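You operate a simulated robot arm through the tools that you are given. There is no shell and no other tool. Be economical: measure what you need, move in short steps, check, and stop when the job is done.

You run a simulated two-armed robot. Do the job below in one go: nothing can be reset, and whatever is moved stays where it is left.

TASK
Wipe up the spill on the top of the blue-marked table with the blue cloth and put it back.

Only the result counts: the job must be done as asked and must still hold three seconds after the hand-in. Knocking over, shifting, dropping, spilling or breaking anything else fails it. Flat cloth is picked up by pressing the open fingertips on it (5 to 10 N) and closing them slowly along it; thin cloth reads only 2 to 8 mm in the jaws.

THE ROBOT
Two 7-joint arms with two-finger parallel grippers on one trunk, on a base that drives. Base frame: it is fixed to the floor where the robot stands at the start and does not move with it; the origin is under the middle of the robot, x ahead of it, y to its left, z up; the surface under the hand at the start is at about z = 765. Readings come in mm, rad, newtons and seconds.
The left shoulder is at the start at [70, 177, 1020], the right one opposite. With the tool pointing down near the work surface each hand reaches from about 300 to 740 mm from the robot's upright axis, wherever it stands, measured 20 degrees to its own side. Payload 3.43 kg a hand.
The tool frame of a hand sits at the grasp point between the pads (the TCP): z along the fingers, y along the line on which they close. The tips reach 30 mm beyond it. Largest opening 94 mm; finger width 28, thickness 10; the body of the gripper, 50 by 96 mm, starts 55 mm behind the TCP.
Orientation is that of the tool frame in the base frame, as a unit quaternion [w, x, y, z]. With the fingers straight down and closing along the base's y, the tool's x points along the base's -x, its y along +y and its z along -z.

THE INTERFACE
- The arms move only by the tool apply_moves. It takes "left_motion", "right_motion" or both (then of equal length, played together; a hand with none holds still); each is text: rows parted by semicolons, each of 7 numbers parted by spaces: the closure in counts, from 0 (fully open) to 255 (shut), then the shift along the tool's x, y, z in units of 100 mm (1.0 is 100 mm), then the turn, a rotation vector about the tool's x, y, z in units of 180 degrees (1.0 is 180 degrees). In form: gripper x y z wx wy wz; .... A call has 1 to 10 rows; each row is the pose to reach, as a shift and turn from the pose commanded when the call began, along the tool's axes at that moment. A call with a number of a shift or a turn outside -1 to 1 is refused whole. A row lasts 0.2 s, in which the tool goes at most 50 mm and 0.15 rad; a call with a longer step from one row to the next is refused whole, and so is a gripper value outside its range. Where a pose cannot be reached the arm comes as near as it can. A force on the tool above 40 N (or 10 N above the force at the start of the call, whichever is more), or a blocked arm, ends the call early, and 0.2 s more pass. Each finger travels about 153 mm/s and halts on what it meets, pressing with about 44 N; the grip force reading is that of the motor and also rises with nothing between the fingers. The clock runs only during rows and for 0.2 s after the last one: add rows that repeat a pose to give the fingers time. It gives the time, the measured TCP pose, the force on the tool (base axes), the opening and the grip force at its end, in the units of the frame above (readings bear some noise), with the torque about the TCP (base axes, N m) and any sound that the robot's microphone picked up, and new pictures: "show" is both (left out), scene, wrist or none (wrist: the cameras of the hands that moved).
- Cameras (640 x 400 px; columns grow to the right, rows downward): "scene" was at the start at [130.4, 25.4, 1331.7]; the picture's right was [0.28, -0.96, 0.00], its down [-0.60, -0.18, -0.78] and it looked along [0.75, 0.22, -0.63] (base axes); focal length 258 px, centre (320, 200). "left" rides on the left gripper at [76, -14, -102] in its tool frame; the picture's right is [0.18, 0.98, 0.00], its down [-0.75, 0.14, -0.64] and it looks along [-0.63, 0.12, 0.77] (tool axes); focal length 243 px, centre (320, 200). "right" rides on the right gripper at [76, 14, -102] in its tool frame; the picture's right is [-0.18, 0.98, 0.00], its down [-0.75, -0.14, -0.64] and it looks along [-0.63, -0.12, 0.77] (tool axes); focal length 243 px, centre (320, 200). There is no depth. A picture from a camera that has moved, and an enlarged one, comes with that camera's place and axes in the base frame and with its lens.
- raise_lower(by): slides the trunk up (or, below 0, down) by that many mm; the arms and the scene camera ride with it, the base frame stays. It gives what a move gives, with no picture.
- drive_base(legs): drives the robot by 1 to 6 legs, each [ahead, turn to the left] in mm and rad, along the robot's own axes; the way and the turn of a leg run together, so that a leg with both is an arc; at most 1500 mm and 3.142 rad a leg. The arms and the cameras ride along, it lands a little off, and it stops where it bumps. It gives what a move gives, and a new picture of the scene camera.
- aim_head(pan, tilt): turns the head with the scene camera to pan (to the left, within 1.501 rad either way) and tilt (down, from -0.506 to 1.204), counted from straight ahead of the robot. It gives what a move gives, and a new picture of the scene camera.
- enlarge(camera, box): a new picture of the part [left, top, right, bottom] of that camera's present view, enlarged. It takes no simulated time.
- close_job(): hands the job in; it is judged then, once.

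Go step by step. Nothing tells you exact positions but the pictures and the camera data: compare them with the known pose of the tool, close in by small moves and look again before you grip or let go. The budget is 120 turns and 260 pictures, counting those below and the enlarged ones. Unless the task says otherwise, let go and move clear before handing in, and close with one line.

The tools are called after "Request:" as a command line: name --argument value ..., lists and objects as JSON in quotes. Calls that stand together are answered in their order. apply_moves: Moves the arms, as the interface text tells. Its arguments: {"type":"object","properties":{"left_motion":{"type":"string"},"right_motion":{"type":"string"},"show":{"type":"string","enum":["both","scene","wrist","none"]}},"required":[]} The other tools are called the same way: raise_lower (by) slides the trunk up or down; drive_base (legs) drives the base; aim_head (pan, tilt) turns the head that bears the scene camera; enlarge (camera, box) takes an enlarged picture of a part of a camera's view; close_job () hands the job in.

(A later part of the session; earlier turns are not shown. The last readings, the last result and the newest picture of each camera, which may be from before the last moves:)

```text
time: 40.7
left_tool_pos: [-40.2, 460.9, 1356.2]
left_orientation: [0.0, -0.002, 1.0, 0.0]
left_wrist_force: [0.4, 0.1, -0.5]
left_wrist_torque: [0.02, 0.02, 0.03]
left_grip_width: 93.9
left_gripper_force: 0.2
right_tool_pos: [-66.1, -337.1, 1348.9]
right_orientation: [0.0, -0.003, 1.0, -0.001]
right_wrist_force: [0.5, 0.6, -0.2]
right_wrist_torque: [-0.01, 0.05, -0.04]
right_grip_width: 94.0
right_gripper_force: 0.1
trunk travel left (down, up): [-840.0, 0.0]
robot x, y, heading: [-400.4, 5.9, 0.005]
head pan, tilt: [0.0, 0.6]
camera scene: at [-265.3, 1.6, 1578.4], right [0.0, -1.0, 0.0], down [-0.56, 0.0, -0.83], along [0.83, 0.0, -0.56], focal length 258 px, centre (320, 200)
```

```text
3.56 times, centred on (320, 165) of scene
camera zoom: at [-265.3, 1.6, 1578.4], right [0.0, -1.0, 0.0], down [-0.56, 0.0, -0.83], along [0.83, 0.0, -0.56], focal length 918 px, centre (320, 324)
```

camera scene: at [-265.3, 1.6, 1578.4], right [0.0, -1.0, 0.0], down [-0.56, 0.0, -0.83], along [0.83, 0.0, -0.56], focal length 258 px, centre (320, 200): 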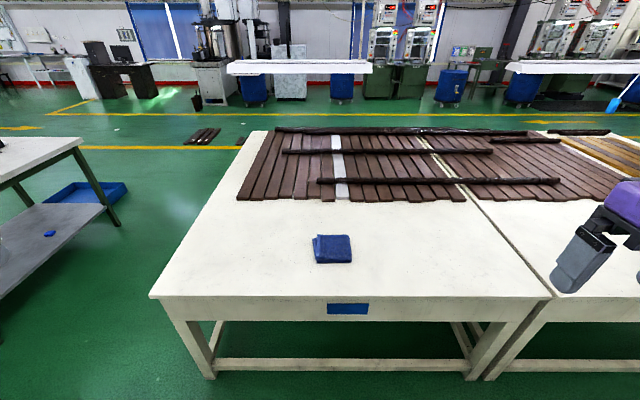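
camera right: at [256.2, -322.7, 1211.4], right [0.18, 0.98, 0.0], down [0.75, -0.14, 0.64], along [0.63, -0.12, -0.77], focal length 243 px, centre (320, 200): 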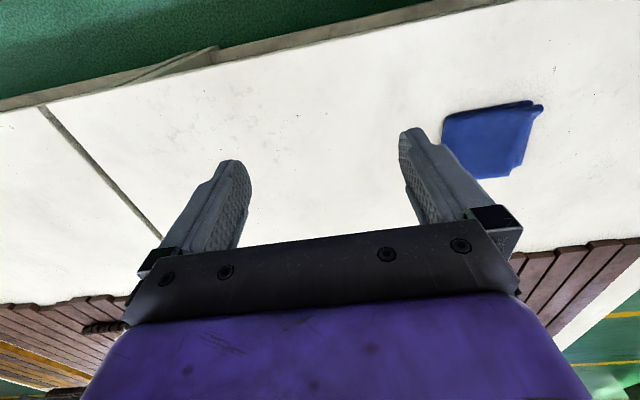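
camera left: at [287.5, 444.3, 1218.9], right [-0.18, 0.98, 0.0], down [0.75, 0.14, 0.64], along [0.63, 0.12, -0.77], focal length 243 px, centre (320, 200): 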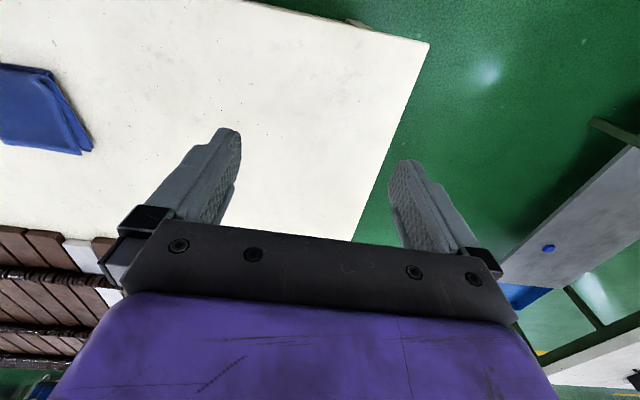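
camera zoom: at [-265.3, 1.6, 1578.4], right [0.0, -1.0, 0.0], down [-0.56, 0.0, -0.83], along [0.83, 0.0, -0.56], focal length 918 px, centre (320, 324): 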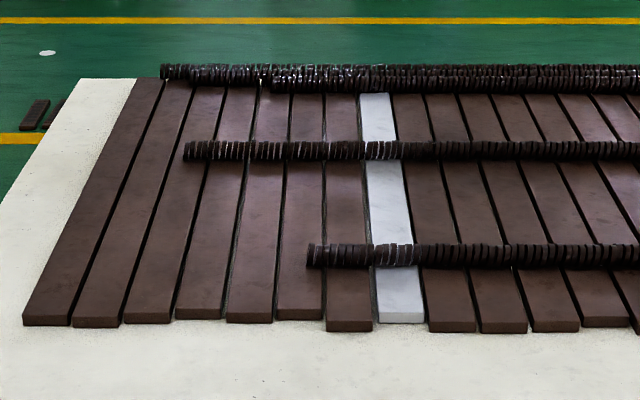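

A faint darkening persists at about (415,-225), even with the hands away, so it may be a clear spill. I'm driving closer to inspect it.

Request:
drive_base --legs '[[350, 0]]'

Request:
aim_head --pan -0.5 --tilt 0.95

Request:
enlarge --camera "scene" --box '[220, 100, 420, 230]'

Request:
enlarge --camera "scene" --box '[160, 80, 480, 280]'

```text
time: 43.0
left_tool_pos: [304.1, 461.1, 1356.5]
left_orientation: [0.001, 0.0, 1.0, 0.0]
left_wrist_force: [-0.7, 0.4, -0.8]
left_wrist_torque: [0.0, -0.03, 0.02]
left_grip_width: 93.9
left_gripper_force: 0.0
right_tool_pos: [275.8, -336.3, 1349.4]
right_orientation: [0.001, -0.001, 1.0, 0.0]
right_wrist_force: [-0.3, 0.5, 0.0]
right_wrist_torque: [0.0, -0.02, 0.03]
right_grip_width: 93.9
right_gripper_force: 0.0
trunk travel left (down, up): [-840.0, 0.0]
robot x, y, heading: [-53.5, 2.0, -0.001]
head pan, tilt: [0.0, 0.6]
camera scene: at [78.2, 1.9, 1578.7], right [0.0, -1.0, 0.0], down [-0.56, 0.0, -0.83], along [0.83, 0.0, -0.56], focal length 258 px, centre (320, 200)
```

scene: 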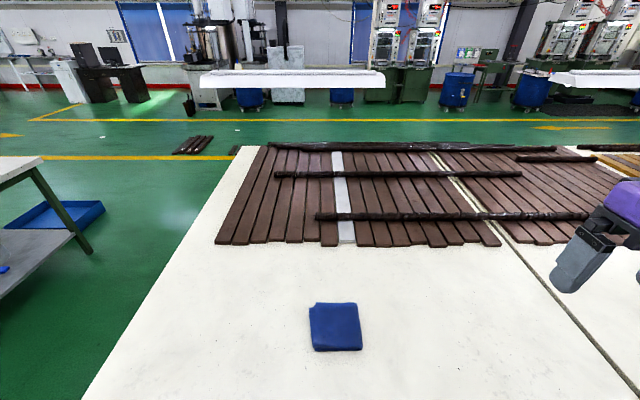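

```text
time: 43.9
left_tool_pos: [307.4, 459.9, 1356.7]
left_orientation: [0.001, -0.001, 1.0, 0.0]
left_wrist_force: [0.0, 0.1, 0.2]
left_wrist_torque: [-0.03, 0.0, -0.01]
left_grip_width: 93.9
left_gripper_force: 0.1
right_tool_pos: [279.0, -335.3, 1349.6]
right_orientation: [0.0, -0.002, 1.0, 0.0]
right_wrist_force: [0.1, -0.2, -0.6]
right_wrist_torque: [-0.03, 0.0, 0.02]
right_grip_width: 93.8
right_gripper_force: 0.0
trunk travel left (down, up): [-840.0, 0.0]
robot x, y, heading: [-52.6, -0.6, 0.004]
head pan, tilt: [-0.499, 0.949]
camera scene: at [56.7, -32.8, 1550.0], right [-0.48, -0.88, 0.0], down [-0.71, 0.39, -0.58], along [0.51, -0.28, -0.81], focal length 258 px, centre (320, 200)
```

scene: 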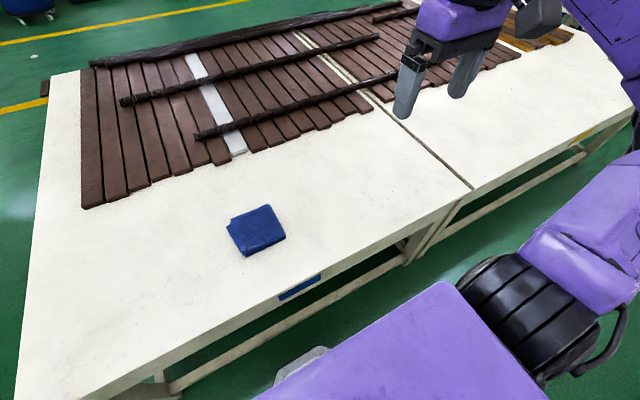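

```text
3.08 times, centred on (320, 165) of scene
camera zoom: at [56.7, -32.8, 1550.0], right [-0.48, -0.88, 0.0], down [-0.71, 0.39, -0.58], along [0.51, -0.28, -0.81], focal length 794 px, centre (320, 308)
```

zoom: 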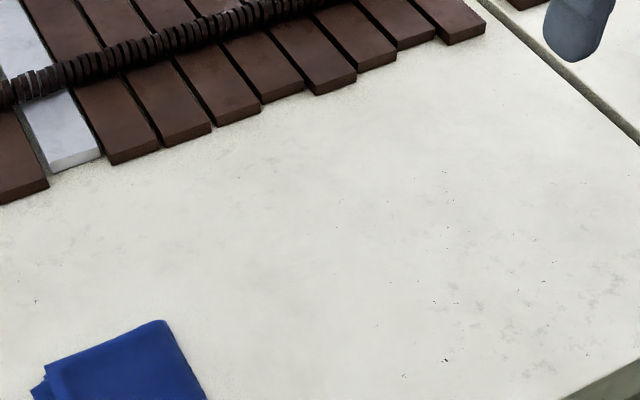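

```text
2.00 times, centred on (320, 180) of scene
camera zoom: at [56.7, -32.8, 1550.0], right [-0.48, -0.88, 0.0], down [-0.71, 0.39, -0.58], along [0.51, -0.28, -0.81], focal length 516 px, centre (320, 240)
```

zoom: 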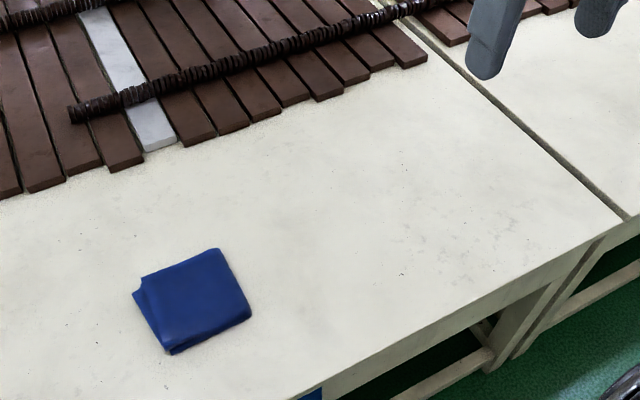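

I'm zooming straight onto the suspected spot.

Request:
enlarge --camera "scene" --box '[270, 190, 390, 265]'

Request:
aim_head --pan -0.3 --tilt 1.2

Request:
enlarge --camera "scene" --box '[200, 30, 480, 190]'

```text
5.33 times, centred on (330, 228) of scene
camera zoom: at [56.7, -32.8, 1550.0], right [-0.48, -0.88, 0.0], down [-0.71, 0.39, -0.58], along [0.51, -0.28, -0.81], focal length 1377 px, centre (267, 53)
```

zoom: 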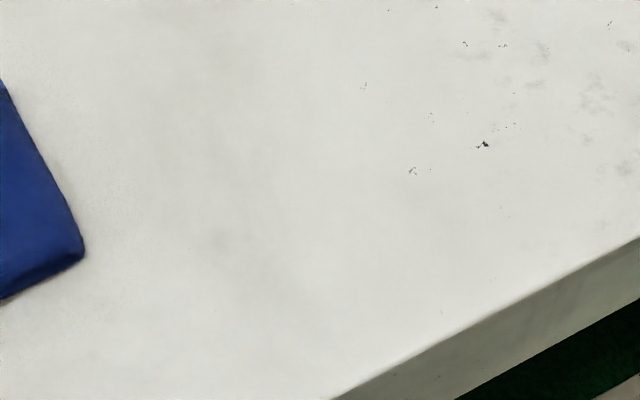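

```text
time: 44.7
left_tool_pos: [306.1, 461.1, 1356.5]
left_orientation: [0.0, -0.001, 1.0, 0.0]
left_wrist_force: [0.1, -0.5, 0.5]
left_wrist_torque: [0.01, -0.03, -0.02]
left_grip_width: 94.2
left_gripper_force: 0.2
right_tool_pos: [277.8, -336.2, 1348.8]
right_orientation: [-0.001, -0.001, 1.0, 0.0]
right_wrist_force: [0.2, 0.3, -0.3]
right_wrist_torque: [0.02, -0.02, 0.01]
right_grip_width: 94.1
right_gripper_force: 0.1
trunk travel left (down, up): [-840.0, 0.0]
robot x, y, heading: [-54.3, 2.5, -0.001]
head pan, tilt: [-0.3, 1.201]
camera scene: at [45.5, -14.7, 1533.9], right [-0.3, -0.96, 0.0], down [-0.89, 0.28, -0.36], along [0.35, -0.11, -0.93], focal length 258 px, centre (320, 200)
```

scene: 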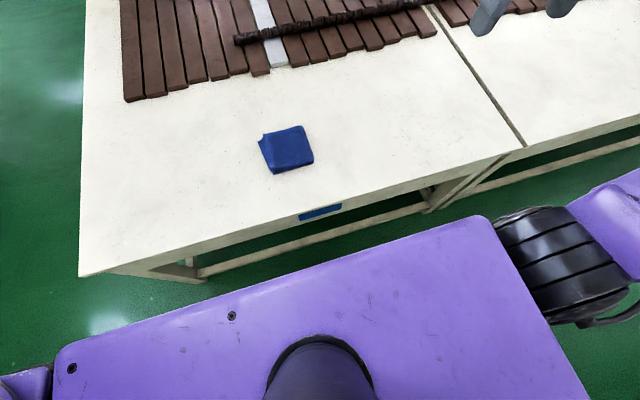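

```text
2.29 times, centred on (340, 110) of scene
camera zoom: at [45.5, -14.7, 1533.9], right [-0.3, -0.96, 0.0], down [-0.89, 0.28, -0.36], along [0.35, -0.11, -0.93], focal length 590 px, centre (274, 406)
```

zoom: 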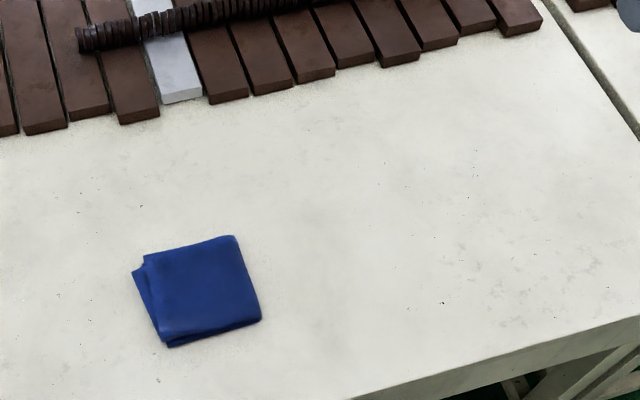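

There's a consistent, very faint patch near (440,-215). I'm lowering the trunk and bringing the right wrist camera close to look.

Request:
raise_lower --by -240

Request:
apply_moves --right_motion "0 0 0.2 0.3 0 0 0; 0 0 0.4 0.6 0 0 0; 0 0.2 0.6 0.9 0 0 0; 0 0.5 0.8 1 0 0 0; 0 0.5 0.9 1 0 0 0" --show "wrist"

Request:
enlarge --camera "right" --box '[120, 40, 560, 280]'

```text
time: 47.2
left_tool_pos: [306.2, 461.2, 1115.9]
left_orientation: [0.0, -0.001, 1.0, 0.0]
left_wrist_force: [-1.1, 1.1, 0.5]
left_wrist_torque: [-0.01, 0.03, -0.01]
left_grip_width: 94.1
left_gripper_force: 0.1
right_tool_pos: [279.2, -336.1, 1109.4]
right_orientation: [0.0, -0.001, 1.0, -0.001]
right_wrist_force: [-0.1, -0.8, 0.1]
right_wrist_torque: [0.0, 0.02, 0.0]
right_grip_width: 93.8
right_gripper_force: 0.2
trunk travel left (down, up): [-600.0, 240.0]
robot x, y, heading: [-56.2, 1.4, 0.001]
head pan, tilt: [-0.3, 1.201]
```

```text
time: 48.4
left_tool_pos: [307.1, 462.1, 1116.2]
left_orientation: [0.0, 0.0, 1.0, 0.0]
left_wrist_force: [-0.2, -1.0, -0.9]
left_wrist_torque: [-0.01, -0.01, 0.0]
left_grip_width: 94.1
left_gripper_force: 0.0
right_tool_pos: [228.1, -244.6, 1007.8]
right_orientation: [-0.001, -0.002, 1.0, -0.001]
right_wrist_force: [0.3, 0.6, 0.2]
right_wrist_torque: [-0.03, 0.02, 0.01]
right_grip_width: 93.9
right_gripper_force: 0.0
trunk travel left (down, up): [-600.0, 240.0]
robot x, y, heading: [-51.4, -0.3, -0.002]
head pan, tilt: [-0.3, 1.201]
camera right: at [151.3, -228.8, 1110.6], right [0.18, 0.98, 0.0], down [0.75, -0.14, 0.64], along [0.63, -0.12, -0.77], focal length 243 px, centre (320, 200)
```

right: 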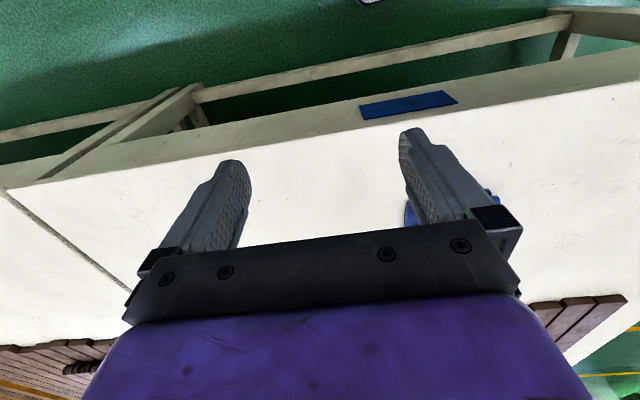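

```text
1.45 times, centred on (340, 160) of right
camera zoom: at [151.3, -228.8, 1110.6], right [0.18, 0.98, 0.0], down [0.75, -0.14, 0.64], along [0.63, -0.12, -0.77], focal length 353 px, centre (291, 258)
```

zoom: 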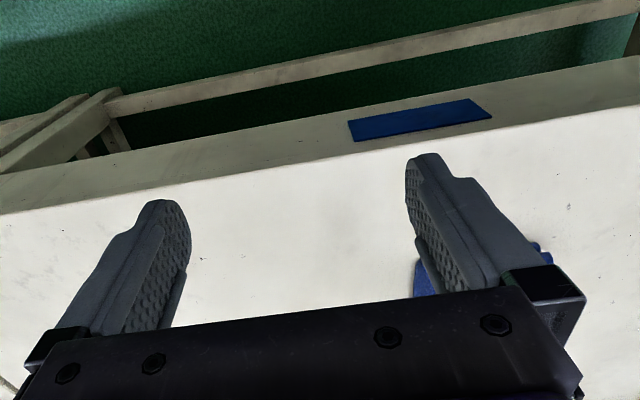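

Nothing shows at this angle. A clear wet film should shine at a grazing angle, so I'm backing off and lowering the camera to look along the top.

Request:
drive_base --legs '[[-550, 0]]'

Request:
raise_lower --by -420

Request:
aim_head --pan 0.0 --tilt 0.15

Request:
enlarge --camera "scene" --box '[160, 140, 480, 300]'

```text
time: 51.5
left_tool_pos: [-244.6, 459.3, 1117.2]
left_orientation: [0.0, 0.001, 1.0, 0.0]
left_wrist_force: [0.2, 0.0, 0.4]
left_wrist_torque: [-0.01, 0.0, 0.0]
left_grip_width: 94.1
left_gripper_force: 0.1
right_tool_pos: [-325.8, -244.7, 1009.5]
right_orientation: [0.0, 0.0, 1.0, 0.0]
right_wrist_force: [-0.6, -1.0, -0.9]
right_wrist_torque: [0.01, -0.05, -0.01]
right_grip_width: 94.0
right_gripper_force: 0.1
trunk travel left (down, up): [-600.0, 240.0]
robot x, y, heading: [-608.8, 4.2, 0.004]
head pan, tilt: [-0.3, 1.201]
camera scene: at [-508.1, -14.7, 1293.8], right [-0.3, -0.95, 0.0], down [-0.89, 0.28, -0.36], along [0.35, -0.11, -0.93], focal length 258 px, centre (320, 200)
```

scene: 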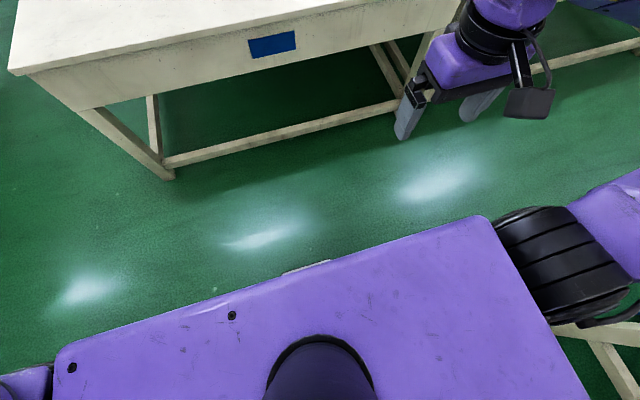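

```text
refused: -420 is not a number from -400 to 400
```

```text
time: 52.9
left_tool_pos: [-244.7, 459.8, 1115.1]
left_orientation: [0.0, 0.001, 1.0, 0.001]
left_wrist_force: [-0.5, 0.0, 0.5]
left_wrist_torque: [-0.02, 0.06, 0.03]
left_grip_width: 94.2
left_gripper_force: 0.1
right_tool_pos: [-325.2, -245.5, 1007.7]
right_orientation: [-0.001, 0.0, 1.0, 0.0]
right_wrist_force: [0.1, 0.4, 1.3]
right_wrist_torque: [0.01, -0.01, -0.03]
right_grip_width: 94.1
right_gripper_force: 0.1
trunk travel left (down, up): [-600.0, 240.0]
robot x, y, heading: [-607.3, -2.8, -0.003]
head pan, tilt: [0.0, 0.15]
camera scene: at [-468.5, 1.7, 1379.8], right [0.0, -1.0, 0.0], down [-0.15, 0.0, -0.99], along [0.99, 0.0, -0.15], focal length 258 px, centre (320, 200)
```

scene: 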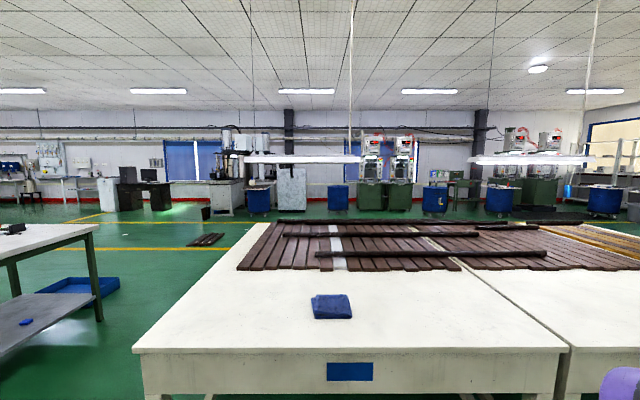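

```text
2.00 times, centred on (320, 220) of scene
camera zoom: at [-468.5, 1.7, 1379.8], right [0.0, -1.0, 0.0], down [-0.15, 0.0, -0.99], along [0.99, 0.0, -0.15], focal length 516 px, centre (320, 160)
```

zoom: 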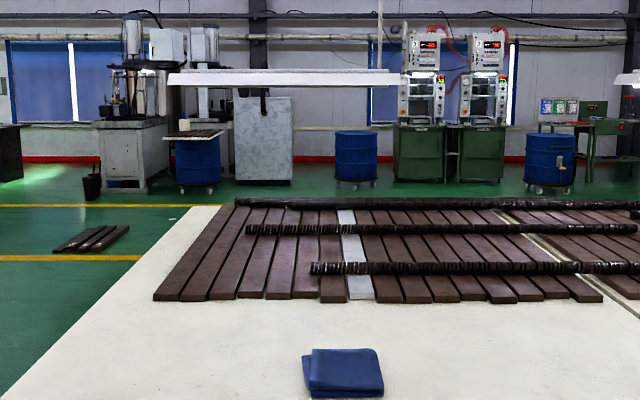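

I'm lowering by 400 mm for the grazing view (hands clear of everything here).

Request:
raise_lower --by -380

Request:
enlarge --camera "scene" --box '[160, 180, 480, 300]'

Request:
enlarge --camera "scene" --box '[0, 0, 640, 400]'

```text
time: 56.5
left_tool_pos: [-247.2, 460.6, 735.4]
left_orientation: [0.0, 0.001, 1.0, 0.0]
left_wrist_force: [1.0, -0.8, -1.5]
left_wrist_torque: [-0.01, 0.01, -0.02]
left_grip_width: 93.8
left_gripper_force: 0.1
right_tool_pos: [-326.4, -245.9, 628.7]
right_orientation: [0.0, 0.0, 1.0, -0.001]
right_wrist_force: [-0.9, -0.3, 0.1]
right_wrist_torque: [0.0, 0.02, 0.0]
right_grip_width: 94.0
right_gripper_force: 0.1
trunk travel left (down, up): [-220.0, 620.0]
robot x, y, heading: [-608.8, 0.5, -0.001]
head pan, tilt: [0.0, 0.15]
```

```text
2.00 times, centred on (320, 240) of scene
camera zoom: at [-468.6, 1.7, 999.9], right [0.0, -1.0, 0.0], down [-0.15, 0.0, -0.99], along [0.99, 0.0, -0.15], focal length 516 px, centre (320, 120)
```

zoom: 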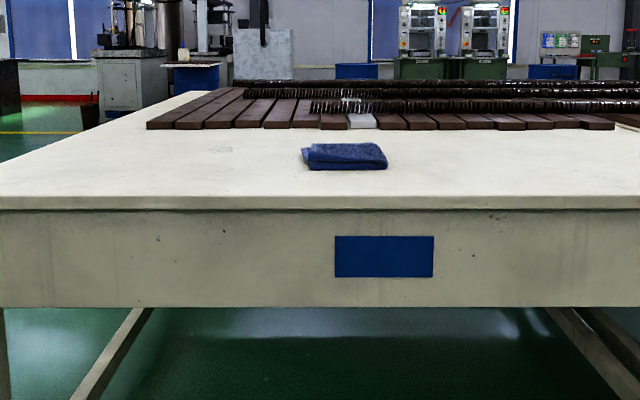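

```text
1.00 times, centred on (320, 200) of scene (not enlarged: the box is as wide or as high as the picture)
camera zoom: at [-468.6, 1.7, 999.9], right [0.0, -1.0, 0.0], down [-0.15, 0.0, -0.99], along [0.99, 0.0, -0.15], focal length 258 px, centre (320, 200)
```

zoom: 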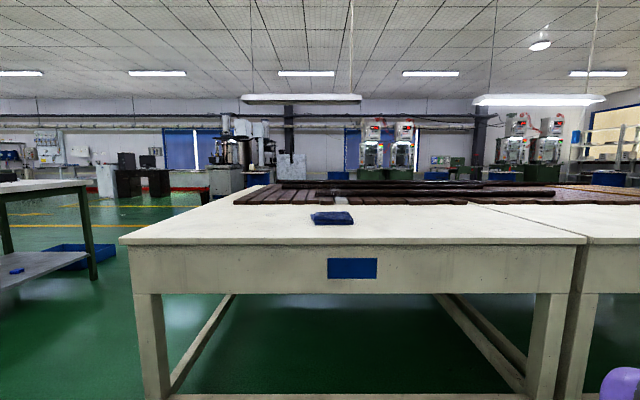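

There's a faint glint left of the cloth at about (630,210). I'm zooming on it.

Request:
enlarge --camera "scene" --box '[220, 190, 340, 240]'

Request:
enlarge --camera "scene" --box '[330, 190, 560, 245]'

Request:
enlarge --camera "scene" --box '[120, 190, 260, 250]'

```text
5.33 times, centred on (280, 215) of scene
camera zoom: at [-468.6, 1.7, 999.9], right [0.0, -1.0, 0.0], down [-0.15, 0.0, -0.99], along [0.99, 0.0, -0.15], focal length 1377 px, centre (533, 120)
```

zoom: 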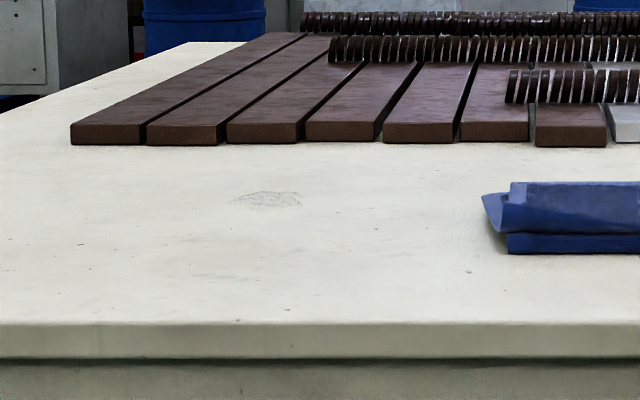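

```text
2.78 times, centred on (445, 218) of scene
camera zoom: at [-468.6, 1.7, 999.9], right [0.0, -1.0, 0.0], down [-0.15, 0.0, -0.99], along [0.99, 0.0, -0.15], focal length 718 px, centre (-28, 151)
```

zoom: 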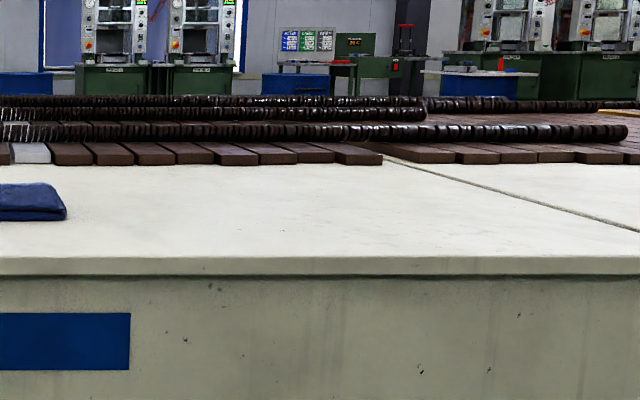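

```text
4.57 times, centred on (190, 220) of scene
camera zoom: at [-468.6, 1.7, 999.9], right [0.0, -1.0, 0.0], down [-0.15, 0.0, -0.99], along [0.99, 0.0, -0.15], focal length 1180 px, centre (914, 109)
```

zoom: 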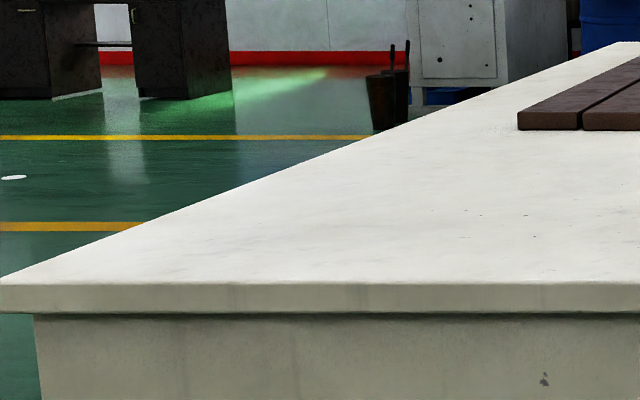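

That is the spill: a clear wet patch about 55–75 mm in size at roughly (648, 221), left of the cloth. I'm raising again and driving back to the start position, then measuring the cloth and the spill closely.

Request:
raise_lower --by 380

Request:
drive_base --legs '[[605, 0]]'

Request:
aim_head --pan 0.3 --tilt 0.75

Request:
enlarge --camera "scene" --box '[260, 120, 420, 220]'

Request:
enlarge --camera "scene" --box '[360, 170, 520, 270]'

```text
time: 60.2
left_tool_pos: [-244.9, 459.7, 1116.8]
left_orientation: [0.0, 0.001, 1.0, -0.001]
left_wrist_force: [-0.2, -0.7, -0.7]
left_wrist_torque: [0.0, 0.01, 0.0]
left_grip_width: 93.9
left_gripper_force: 0.1
right_tool_pos: [-323.4, -245.1, 1007.1]
right_orientation: [0.0, 0.001, 1.0, 0.0]
right_wrist_force: [-0.5, -0.1, -0.3]
right_wrist_torque: [-0.01, -0.01, 0.0]
right_grip_width: 94.0
right_gripper_force: 0.1
trunk travel left (down, up): [-600.0, 240.0]
robot x, y, heading: [-607.9, 2.5, -0.004]
head pan, tilt: [0.0, 0.15]
```

```text
time: 63.6
left_tool_pos: [358.9, 452.2, 1115.8]
left_orientation: [0.0, 0.006, 1.0, 0.0]
left_wrist_force: [-0.4, 0.5, -0.3]
left_wrist_torque: [-0.03, -0.01, 0.02]
left_grip_width: 94.2
left_gripper_force: 0.1
right_tool_pos: [272.7, -252.4, 1007.5]
right_orientation: [-0.001, 0.005, 1.0, 0.0]
right_wrist_force: [0.2, -0.7, -0.1]
right_wrist_torque: [0.0, 0.0, -0.01]
right_grip_width: 94.0
right_gripper_force: 0.0
trunk travel left (down, up): [-600.0, 240.0]
robot x, y, heading: [-8.4, -0.7, -0.009]
head pan, tilt: [0.0, 0.15]
camera scene: at [131.8, -3.7, 1379.9], right [-0.01, -1.0, 0.0], down [-0.15, 0.0, -0.99], along [0.99, -0.01, -0.15], focal length 258 px, centre (320, 200)
```

scene: 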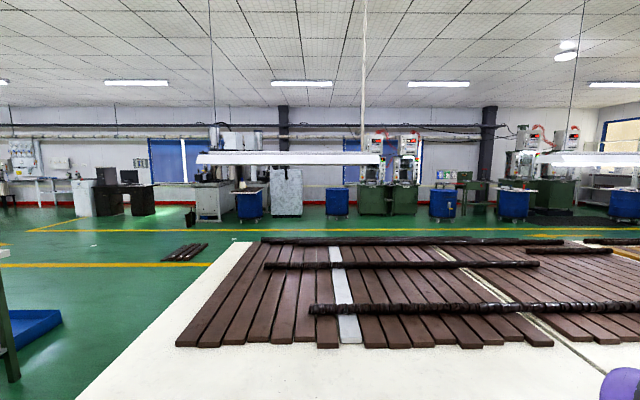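

```text
time: 64.6
left_tool_pos: [358.7, 452.5, 1115.4]
left_orientation: [0.0, 0.005, 1.0, 0.001]
left_wrist_force: [-0.5, -0.5, 0.1]
left_wrist_torque: [-0.01, -0.02, -0.01]
left_grip_width: 93.9
left_gripper_force: 0.2
right_tool_pos: [271.4, -251.1, 1007.9]
right_orientation: [0.0, 0.005, 1.0, 0.0]
right_wrist_force: [-0.4, -0.1, -0.4]
right_wrist_torque: [0.01, 0.03, 0.0]
right_grip_width: 93.9
right_gripper_force: 0.1
trunk travel left (down, up): [-600.0, 240.0]
robot x, y, heading: [-10.2, -4.0, -0.01]
head pan, tilt: [0.3, 0.75]
camera scene: at [118.5, 21.0, 1325.6], right [0.28, -0.96, 0.0], down [-0.65, -0.19, -0.73], along [0.7, 0.21, -0.68], focal length 258 px, centre (320, 200)
```

scene: 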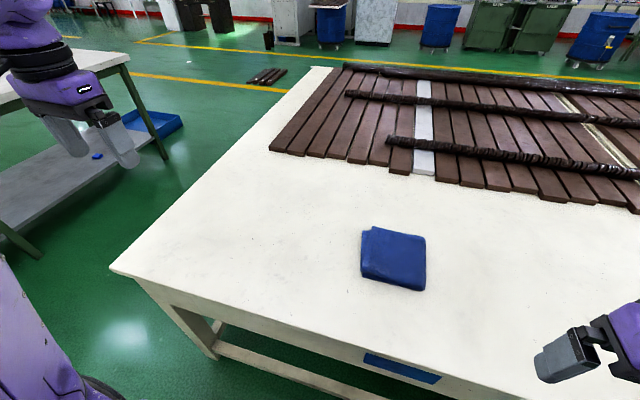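

```text
4.00 times, centred on (340, 170) of scene
camera zoom: at [118.5, 21.0, 1325.6], right [0.28, -0.96, 0.0], down [-0.65, -0.19, -0.73], along [0.7, 0.21, -0.68], focal length 1032 px, centre (240, 320)
```

zoom: 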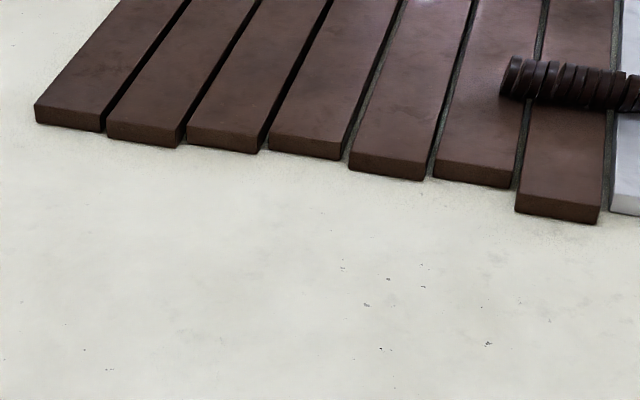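

```text
4.00 times, centred on (440, 220) of scene
camera zoom: at [118.5, 21.0, 1325.6], right [0.28, -0.96, 0.0], down [-0.65, -0.19, -0.73], along [0.7, 0.21, -0.68], focal length 1032 px, centre (-160, 120)
```

zoom: 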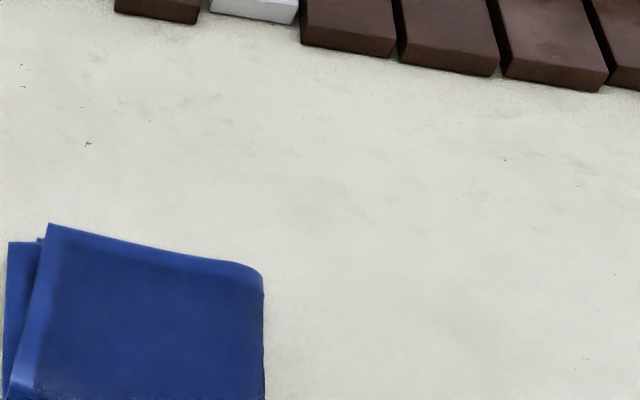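

A faint mottled patch shows at about (660,218) here, consistent with the grazing view. I'm bringing the left wrist camera over it to confirm.

Request:
apply_moves --left_motion "0 -0.3 -0.2 0.2 0 0 0; 0 -0.6 -0.4 0.4 0 0 0; 0 -0.9 -0.6 0.6 0 0 0; 0 -1 -0.7 0.7 0 0 0" --show "none"

Request:
apply_moves --left_motion "0 -0.3 -0.2 0.2 0 0 0; 0 -0.6 -0.4 0.4 0 0 0; 0 -0.9 -0.6 0.6 0 0 0; 0 -1 -0.7 0.7 0 0 0" --show "wrist"

Request:
apply_moves --left_motion "0 -0.3 -0.2 0.2 0 0 0; 0 -0.6 -0.4 0.4 0 0 0; 0 -0.8 -0.6 0.6 0 0 0; 0 -0.9 -0.7 0.7 0 0 0" --show "wrist"

Request:
enlarge --camera "left" --box '[160, 0, 480, 200]'

```text
time: 65.6
left_tool_pos: [458.8, 381.7, 1045.9]
left_orientation: [0.001, 0.004, 1.0, 0.0]
left_wrist_force: [-0.4, 0.2, -0.7]
left_wrist_torque: [-0.01, -0.01, 0.01]
left_grip_width: 93.9
left_gripper_force: 0.0
right_tool_pos: [271.3, -252.2, 1008.2]
right_orientation: [0.0, 0.005, 1.0, 0.001]
right_wrist_force: [0.1, 0.7, 0.5]
right_wrist_torque: [0.01, -0.03, -0.03]
right_grip_width: 93.9
right_gripper_force: 0.0
trunk travel left (down, up): [-600.0, 240.0]
robot x, y, heading: [-8.6, -5.3, -0.009]
head pan, tilt: [0.3, 0.75]
```

```text
time: 66.6
left_tool_pos: [558.0, 308.9, 977.4]
left_orientation: [-0.001, 0.007, 1.0, 0.0]
left_wrist_force: [0.0, -0.6, -0.8]
left_wrist_torque: [-0.04, -0.02, 0.0]
left_grip_width: 93.9
left_gripper_force: 0.1
right_tool_pos: [272.0, -252.5, 1007.7]
right_orientation: [0.0, 0.005, 1.0, 0.0]
right_wrist_force: [-0.8, 0.7, 0.7]
right_wrist_torque: [0.02, 0.01, -0.02]
right_grip_width: 94.0
right_gripper_force: 0.1
trunk travel left (down, up): [-600.0, 240.0]
robot x, y, heading: [-8.0, -3.4, -0.009]
head pan, tilt: [0.3, 0.75]
camera left: at [482.1, 294.9, 1078.5], right [-0.17, 0.98, 0.0], down [0.75, 0.13, 0.64], along [0.63, 0.11, -0.77], focal length 243 px, centre (320, 200)
```

left: 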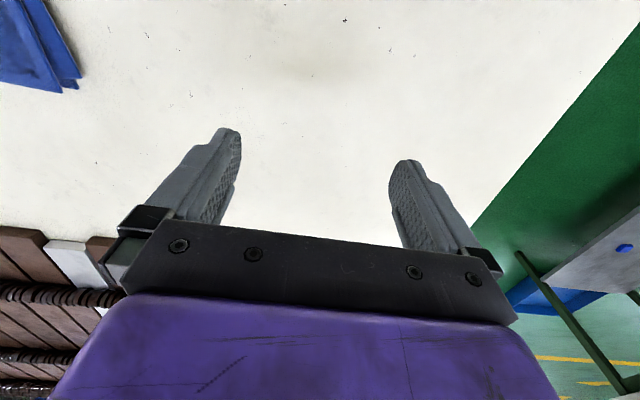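

```text
time: 67.6
left_tool_pos: [648.1, 238.2, 906.5]
left_orientation: [0.0, 0.004, 1.0, 0.0]
left_wrist_force: [0.3, -0.3, -0.8]
left_wrist_torque: [0.02, 0.03, 0.02]
left_grip_width: 94.0
left_gripper_force: 0.0
right_tool_pos: [272.8, -252.3, 1006.7]
right_orientation: [0.0, 0.006, 1.0, -0.001]
right_wrist_force: [0.2, 0.4, 0.0]
right_wrist_torque: [0.01, 0.02, 0.02]
right_grip_width: 93.8
right_gripper_force: 0.1
trunk travel left (down, up): [-600.0, 240.0]
robot x, y, heading: [-10.6, -2.4, -0.012]
head pan, tilt: [0.3, 0.75]
camera left: at [573.0, 224.5, 1009.6], right [-0.17, 0.98, 0.0], down [0.75, 0.13, 0.64], along [0.63, 0.11, -0.77], focal length 243 px, centre (320, 200)
```

left: 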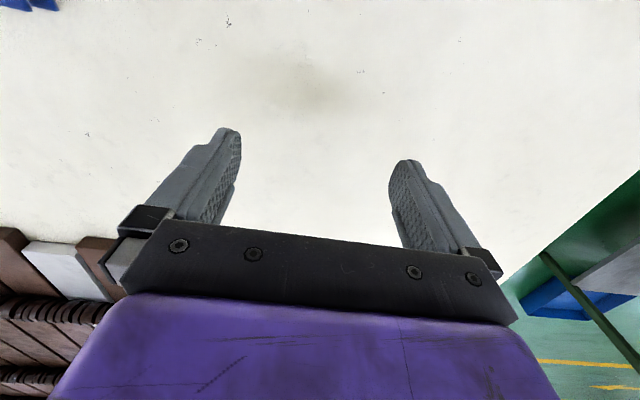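

```text
2.00 times, centred on (320, 100) of left
camera zoom: at [573.0, 224.5, 1009.6], right [-0.17, 0.98, 0.0], down [0.75, 0.13, 0.64], along [0.63, 0.11, -0.77], focal length 485 px, centre (320, 400)
```

zoom: 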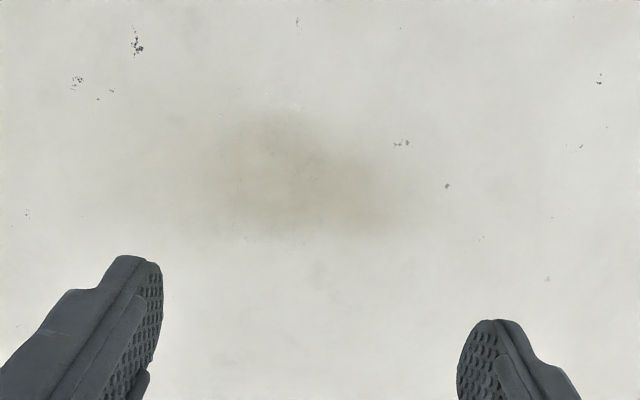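

The brown blur moves with the hand, so it's the gripper's shadow. I'm moving the hand 90 mm left to see the candidate patch free of shadow.

Request:
apply_moves --left_motion "0 0 0.4 0 0 0 0; 0 0 0.8 0 0 0 0; 0 0 1 0 0 0 0" --show "none"

Request:
enlarge --camera "left" --box '[80, 0, 400, 200]'

Request:
enlarge --camera "left" --box '[140, 40, 260, 115]'

```text
time: 68.4
left_tool_pos: [648.2, 340.2, 907.1]
left_orientation: [0.0, 0.005, 1.0, -0.001]
left_wrist_force: [0.1, 0.8, 0.7]
left_wrist_torque: [0.0, 0.0, -0.01]
left_grip_width: 94.0
left_gripper_force: 0.1
right_tool_pos: [272.9, -252.7, 1007.7]
right_orientation: [0.0, 0.005, 1.0, 0.0]
right_wrist_force: [0.2, 0.6, 0.0]
right_wrist_torque: [0.02, 0.01, -0.02]
right_grip_width: 93.9
right_gripper_force: 0.1
trunk travel left (down, up): [-600.0, 240.0]
robot x, y, heading: [-9.1, -3.9, -0.012]
head pan, tilt: [0.3, 0.75]
```

```text
2.00 times, centred on (240, 100) of left
camera zoom: at [572.6, 326.2, 1008.9], right [-0.17, 0.98, 0.0], down [0.76, 0.13, 0.64], along [0.63, 0.11, -0.77], focal length 485 px, centre (480, 400)
```

zoom: 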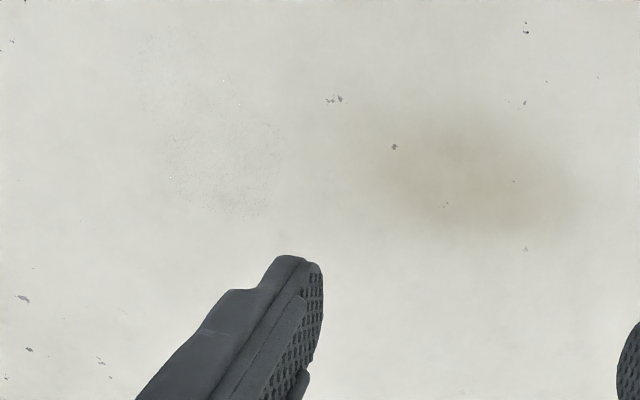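

```text
5.33 times, centred on (200, 78) of left
camera zoom: at [572.6, 326.2, 1008.9], right [-0.17, 0.98, 0.0], down [0.76, 0.13, 0.64], along [0.63, 0.11, -0.77], focal length 1294 px, centre (960, 853)
```

zoom: 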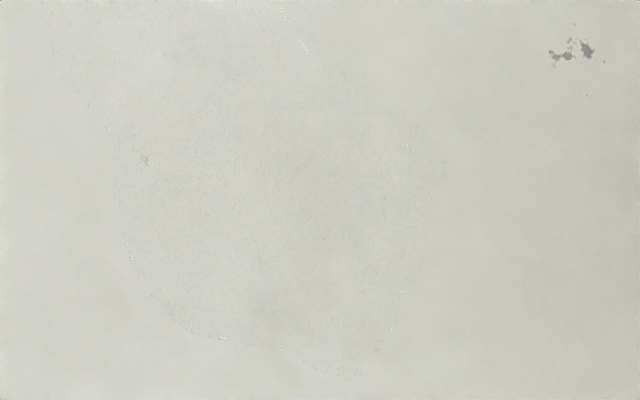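

Now the clear spill shows with glinting edges, spanning about x 600–678, y 185–250. I'm taking one more view from a bit nearer the robot to get its full outline.

Request:
apply_moves --left_motion "0 0.4 -0.1 0 0 0 0; 0 0.6 -0.1 0 0 0 0" --show "none"

Request:
enlarge --camera "left" --box '[130, 60, 290, 160]'

Request:
enlarge --camera "left" --box '[0, 0, 320, 200]'

```text
time: 69.0
left_tool_pos: [589.2, 329.9, 906.9]
left_orientation: [0.0, 0.006, 1.0, 0.0]
left_wrist_force: [-0.4, 0.6, -0.2]
left_wrist_torque: [-0.01, -0.02, -0.01]
left_grip_width: 93.9
left_gripper_force: 0.1
right_tool_pos: [271.3, -252.0, 1007.6]
right_orientation: [0.0, 0.005, 1.0, 0.001]
right_wrist_force: [0.7, -0.3, -0.2]
right_wrist_torque: [-0.02, 0.01, 0.0]
right_grip_width: 93.8
right_gripper_force: 0.0
trunk travel left (down, up): [-600.0, 240.0]
robot x, y, heading: [-9.7, 0.0, -0.017]
head pan, tilt: [0.3, 0.75]
```

```text
4.00 times, centred on (210, 110) of left
camera zoom: at [513.1, 316.6, 1007.6], right [-0.17, 0.98, 0.0], down [0.76, 0.13, 0.64], along [0.63, 0.11, -0.77], focal length 970 px, centre (760, 560)
```

zoom: 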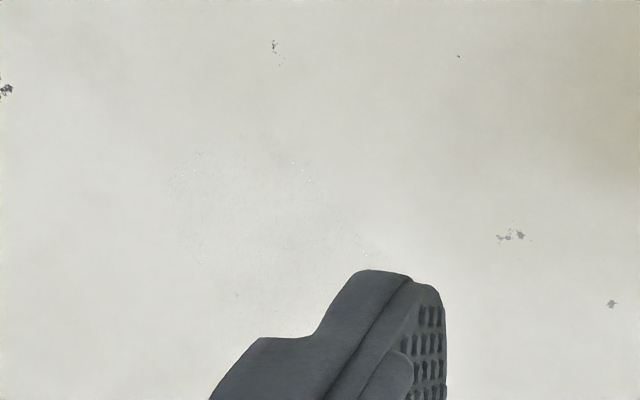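

```text
2.00 times, centred on (160, 100) of left
camera zoom: at [513.1, 316.6, 1007.6], right [-0.17, 0.98, 0.0], down [0.76, 0.13, 0.64], along [0.63, 0.11, -0.77], focal length 485 px, centre (640, 400)
```

zoom: 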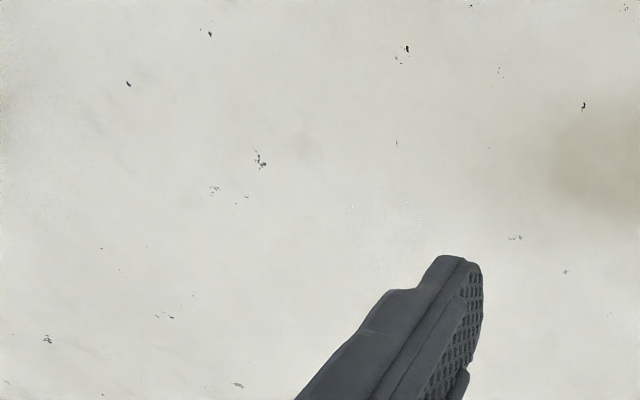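

The spill spans x≈604–678, y≈185–250 (centre about (641,217)). The cloth is about 150 mm square, centred near (540,-48), so I'm moving the left hand above it.

Request:
apply_moves --left_motion "0 0 -0.4 0 0 0 0; 0 0.1 -0.8 0 0 0 0; 0 0.1 -1 0 0 0 0" --show "none"

Request:
apply_moves --left_motion "0 0 -0.4 0 0 0 0; 0 0.1 -0.8 0 0 0 0; 0 0.1 -1 0 0 0 0" --show "none"

Request:
apply_moves --left_motion "0 0 -0.4 0 0 0 0; 0 0.1 -0.8 0 0 0 0; 0 0.2 -1 0 0 0 0" --show "none"

Request:
apply_moves --left_motion "0 0 -0.4 0 0 0 0; 0 0 -0.75 0 0 0 0; 0 0 -0.75 0 0 0 0" --show "both"

```text
time: 69.8
left_tool_pos: [577.1, 228.2, 905.5]
left_orientation: [0.0, 0.005, 1.0, 0.001]
left_wrist_force: [0.2, -0.5, 0.0]
left_wrist_torque: [0.02, 0.0, 0.0]
left_grip_width: 94.1
left_gripper_force: 0.1
right_tool_pos: [271.4, -252.4, 1007.2]
right_orientation: [0.0, 0.004, 1.0, 0.001]
right_wrist_force: [-0.1, 0.6, -0.3]
right_wrist_torque: [0.03, 0.03, -0.01]
right_grip_width: 93.8
right_gripper_force: 0.0
trunk travel left (down, up): [-600.0, 240.0]
robot x, y, heading: [-5.3, -0.5, -0.012]
head pan, tilt: [0.3, 0.75]
```

```text
time: 70.6
left_tool_pos: [564.4, 130.5, 905.9]
left_orientation: [0.0, 0.005, 1.0, 0.0]
left_wrist_force: [0.1, -0.3, 1.2]
left_wrist_torque: [0.02, 0.01, 0.02]
left_grip_width: 93.7
left_gripper_force: 0.0
right_tool_pos: [273.1, -253.2, 1007.4]
right_orientation: [0.001, 0.005, 1.0, 0.001]
right_wrist_force: [0.8, 0.2, -0.8]
right_wrist_torque: [0.0, 0.01, 0.03]
right_grip_width: 94.2
right_gripper_force: 0.0
trunk travel left (down, up): [-600.0, 240.0]
robot x, y, heading: [-11.5, -7.1, -0.013]
head pan, tilt: [0.3, 0.75]
```

```text
time: 71.4
left_tool_pos: [543.7, 29.3, 904.8]
left_orientation: [-0.001, 0.005, 1.0, 0.0]
left_wrist_force: [0.0, -0.7, 0.2]
left_wrist_torque: [0.02, 0.0, 0.0]
left_grip_width: 94.2
left_gripper_force: 0.0
right_tool_pos: [272.8, -252.2, 1007.3]
right_orientation: [0.001, 0.005, 1.0, 0.002]
right_wrist_force: [0.5, 0.6, 0.7]
right_wrist_torque: [0.01, 0.01, -0.03]
right_grip_width: 94.0
right_gripper_force: 0.0
trunk travel left (down, up): [-600.0, 240.0]
robot x, y, heading: [-10.0, -2.3, -0.015]
head pan, tilt: [0.3, 0.75]
```

```text
time: 72.2
left_tool_pos: [555.5, -30.8, 917.0]
left_orientation: [0.0, -0.013, 1.0, -0.021]
left_wrist_force: [0.3, -0.2, 0.8]
left_wrist_torque: [-0.02, -0.02, -0.01]
left_grip_width: 94.1
left_gripper_force: 0.1
right_tool_pos: [272.7, -251.7, 1008.3]
right_orientation: [0.0, 0.004, 1.0, 0.0]
right_wrist_force: [-0.9, -0.9, 0.0]
right_wrist_torque: [0.02, -0.01, 0.02]
right_grip_width: 94.2
right_gripper_force: 0.0
trunk travel left (down, up): [-600.0, 240.0]
robot x, y, heading: [-7.2, -0.5, -0.015]
head pan, tilt: [0.3, 0.75]
camera scene: at [118.1, 20.8, 1325.6], right [0.28, -0.96, 0.0], down [-0.65, -0.19, -0.73], along [0.7, 0.21, -0.68], focal length 258 px, centre (320, 200)
camera left: at [480.1, -43.5, 1019.0], right [-0.21, 0.98, -0.04], down [0.75, 0.19, 0.63], along [0.63, 0.1, -0.77], focal length 243 px, centre (320, 200)
```

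scene: 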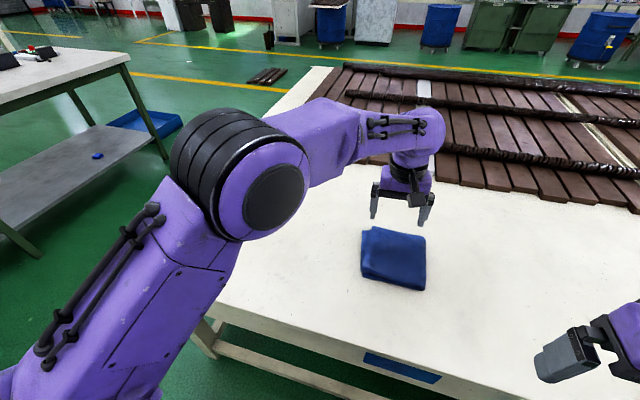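
left: 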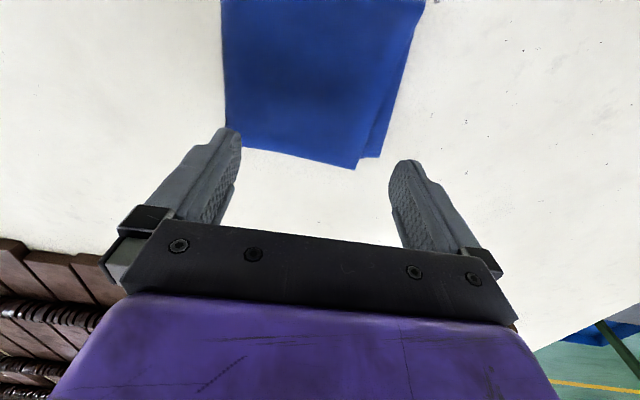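

Cloth confirmed at x≈463–618, y≈-130 to 33. The left arm is near a limit here, so I'm turning the base slightly right so that both cloth and spill lie in its best range.

Request:
drive_base --legs '[[0, -0.22]]'

Request:
aim_head --pan 0.22 --tilt 0.9

```text
time: 73.4
left_tool_pos: [536.1, -152.4, 912.3]
left_orientation: [-0.004, 0.096, 0.995, -0.017]
left_wrist_force: [-0.1, -1.3, -0.7]
left_wrist_torque: [0.0, 0.02, 0.04]
left_grip_width: 94.1
left_gripper_force: 0.1
right_tool_pos: [210.7, -307.4, 1007.8]
right_orientation: [0.0, 0.114, 0.993, 0.0]
right_wrist_force: [-0.3, 0.6, -0.6]
right_wrist_torque: [0.0, -0.03, 0.0]
right_grip_width: 94.0
right_gripper_force: 0.0
trunk travel left (down, up): [-600.0, 240.0]
robot x, y, heading: [-7.1, -3.6, -0.231]
head pan, tilt: [0.3, 0.75]
camera scene: at [120.2, -7.9, 1325.5], right [0.07, -1.0, 0.0], down [-0.68, -0.05, -0.73], along [0.73, 0.05, -0.68], focal length 258 px, centre (320, 200)
```

scene: 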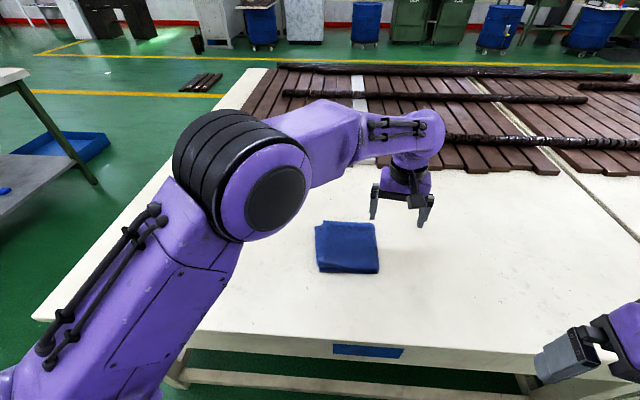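

```text
time: 74.1
left_tool_pos: [536.4, -151.7, 912.8]
left_orientation: [-0.005, 0.094, 0.995, -0.019]
left_wrist_force: [-0.5, -0.3, 1.2]
left_wrist_torque: [-0.02, -0.02, -0.03]
left_grip_width: 93.9
left_gripper_force: 0.2
right_tool_pos: [212.0, -307.7, 1008.1]
right_orientation: [-0.001, 0.114, 0.993, 0.0]
right_wrist_force: [0.7, 0.6, -0.9]
right_wrist_torque: [-0.01, 0.0, 0.0]
right_grip_width: 94.1
right_gripper_force: 0.1
trunk travel left (down, up): [-600.0, 240.0]
robot x, y, heading: [-8.9, -1.6, -0.232]
head pan, tilt: [0.22, 0.901]
camera scene: at [113.2, -14.3, 1313.6], right [-0.01, -1.0, 0.0], down [-0.78, 0.01, -0.62], along [0.62, -0.01, -0.78], focal length 258 px, centre (320, 200)
```

scene: 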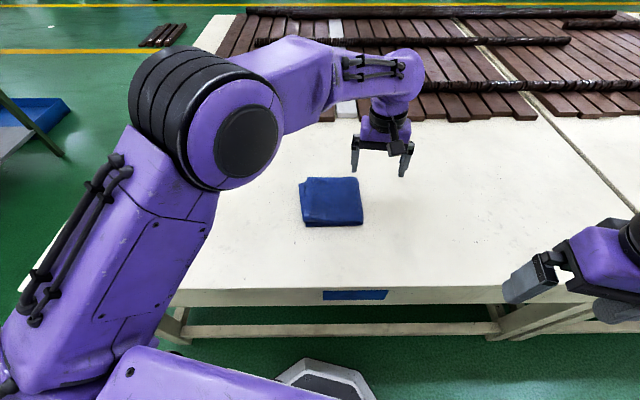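

I'm moving the left hand back over the cloth's centre (538,-52).

Request:
apply_moves --left_motion "0 0 0.4 0 0 0 0; 0 0.1 0.8 0 0 0 0; 0 0.1 1 0 0 0 0; 0 0.1 1 0 0 0 0" --show "wrist"

```text
time: 75.1
left_tool_pos: [545.0, -51.4, 911.0]
left_orientation: [-0.004, 0.096, 0.995, -0.018]
left_wrist_force: [-0.2, 0.8, 0.1]
left_wrist_torque: [-0.01, 0.03, 0.01]
left_grip_width: 94.0
left_gripper_force: 0.1
right_tool_pos: [211.7, -308.1, 1007.0]
right_orientation: [0.0, 0.115, 0.993, 0.0]
right_wrist_force: [1.1, -0.7, 0.9]
right_wrist_torque: [-0.01, -0.01, -0.01]
right_grip_width: 93.9
right_gripper_force: 0.1
trunk travel left (down, up): [-600.0, 240.0]
robot x, y, heading: [-8.6, -1.9, -0.234]
head pan, tilt: [0.22, 0.901]
camera left: at [468.8, -48.0, 1013.6], right [0.01, 1.0, -0.03], down [0.77, 0.02, 0.63], along [0.63, -0.03, -0.77], focal length 243 px, centre (320, 200)
```

left: 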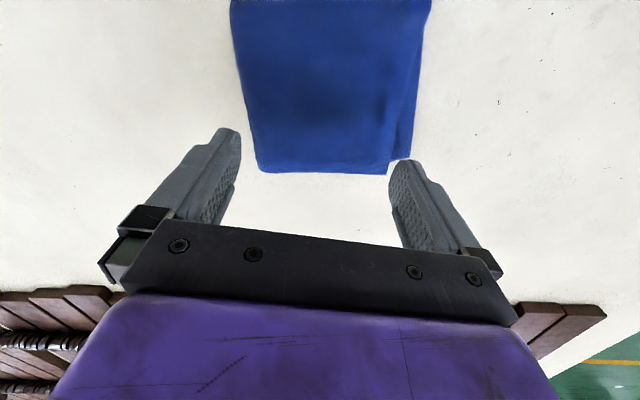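

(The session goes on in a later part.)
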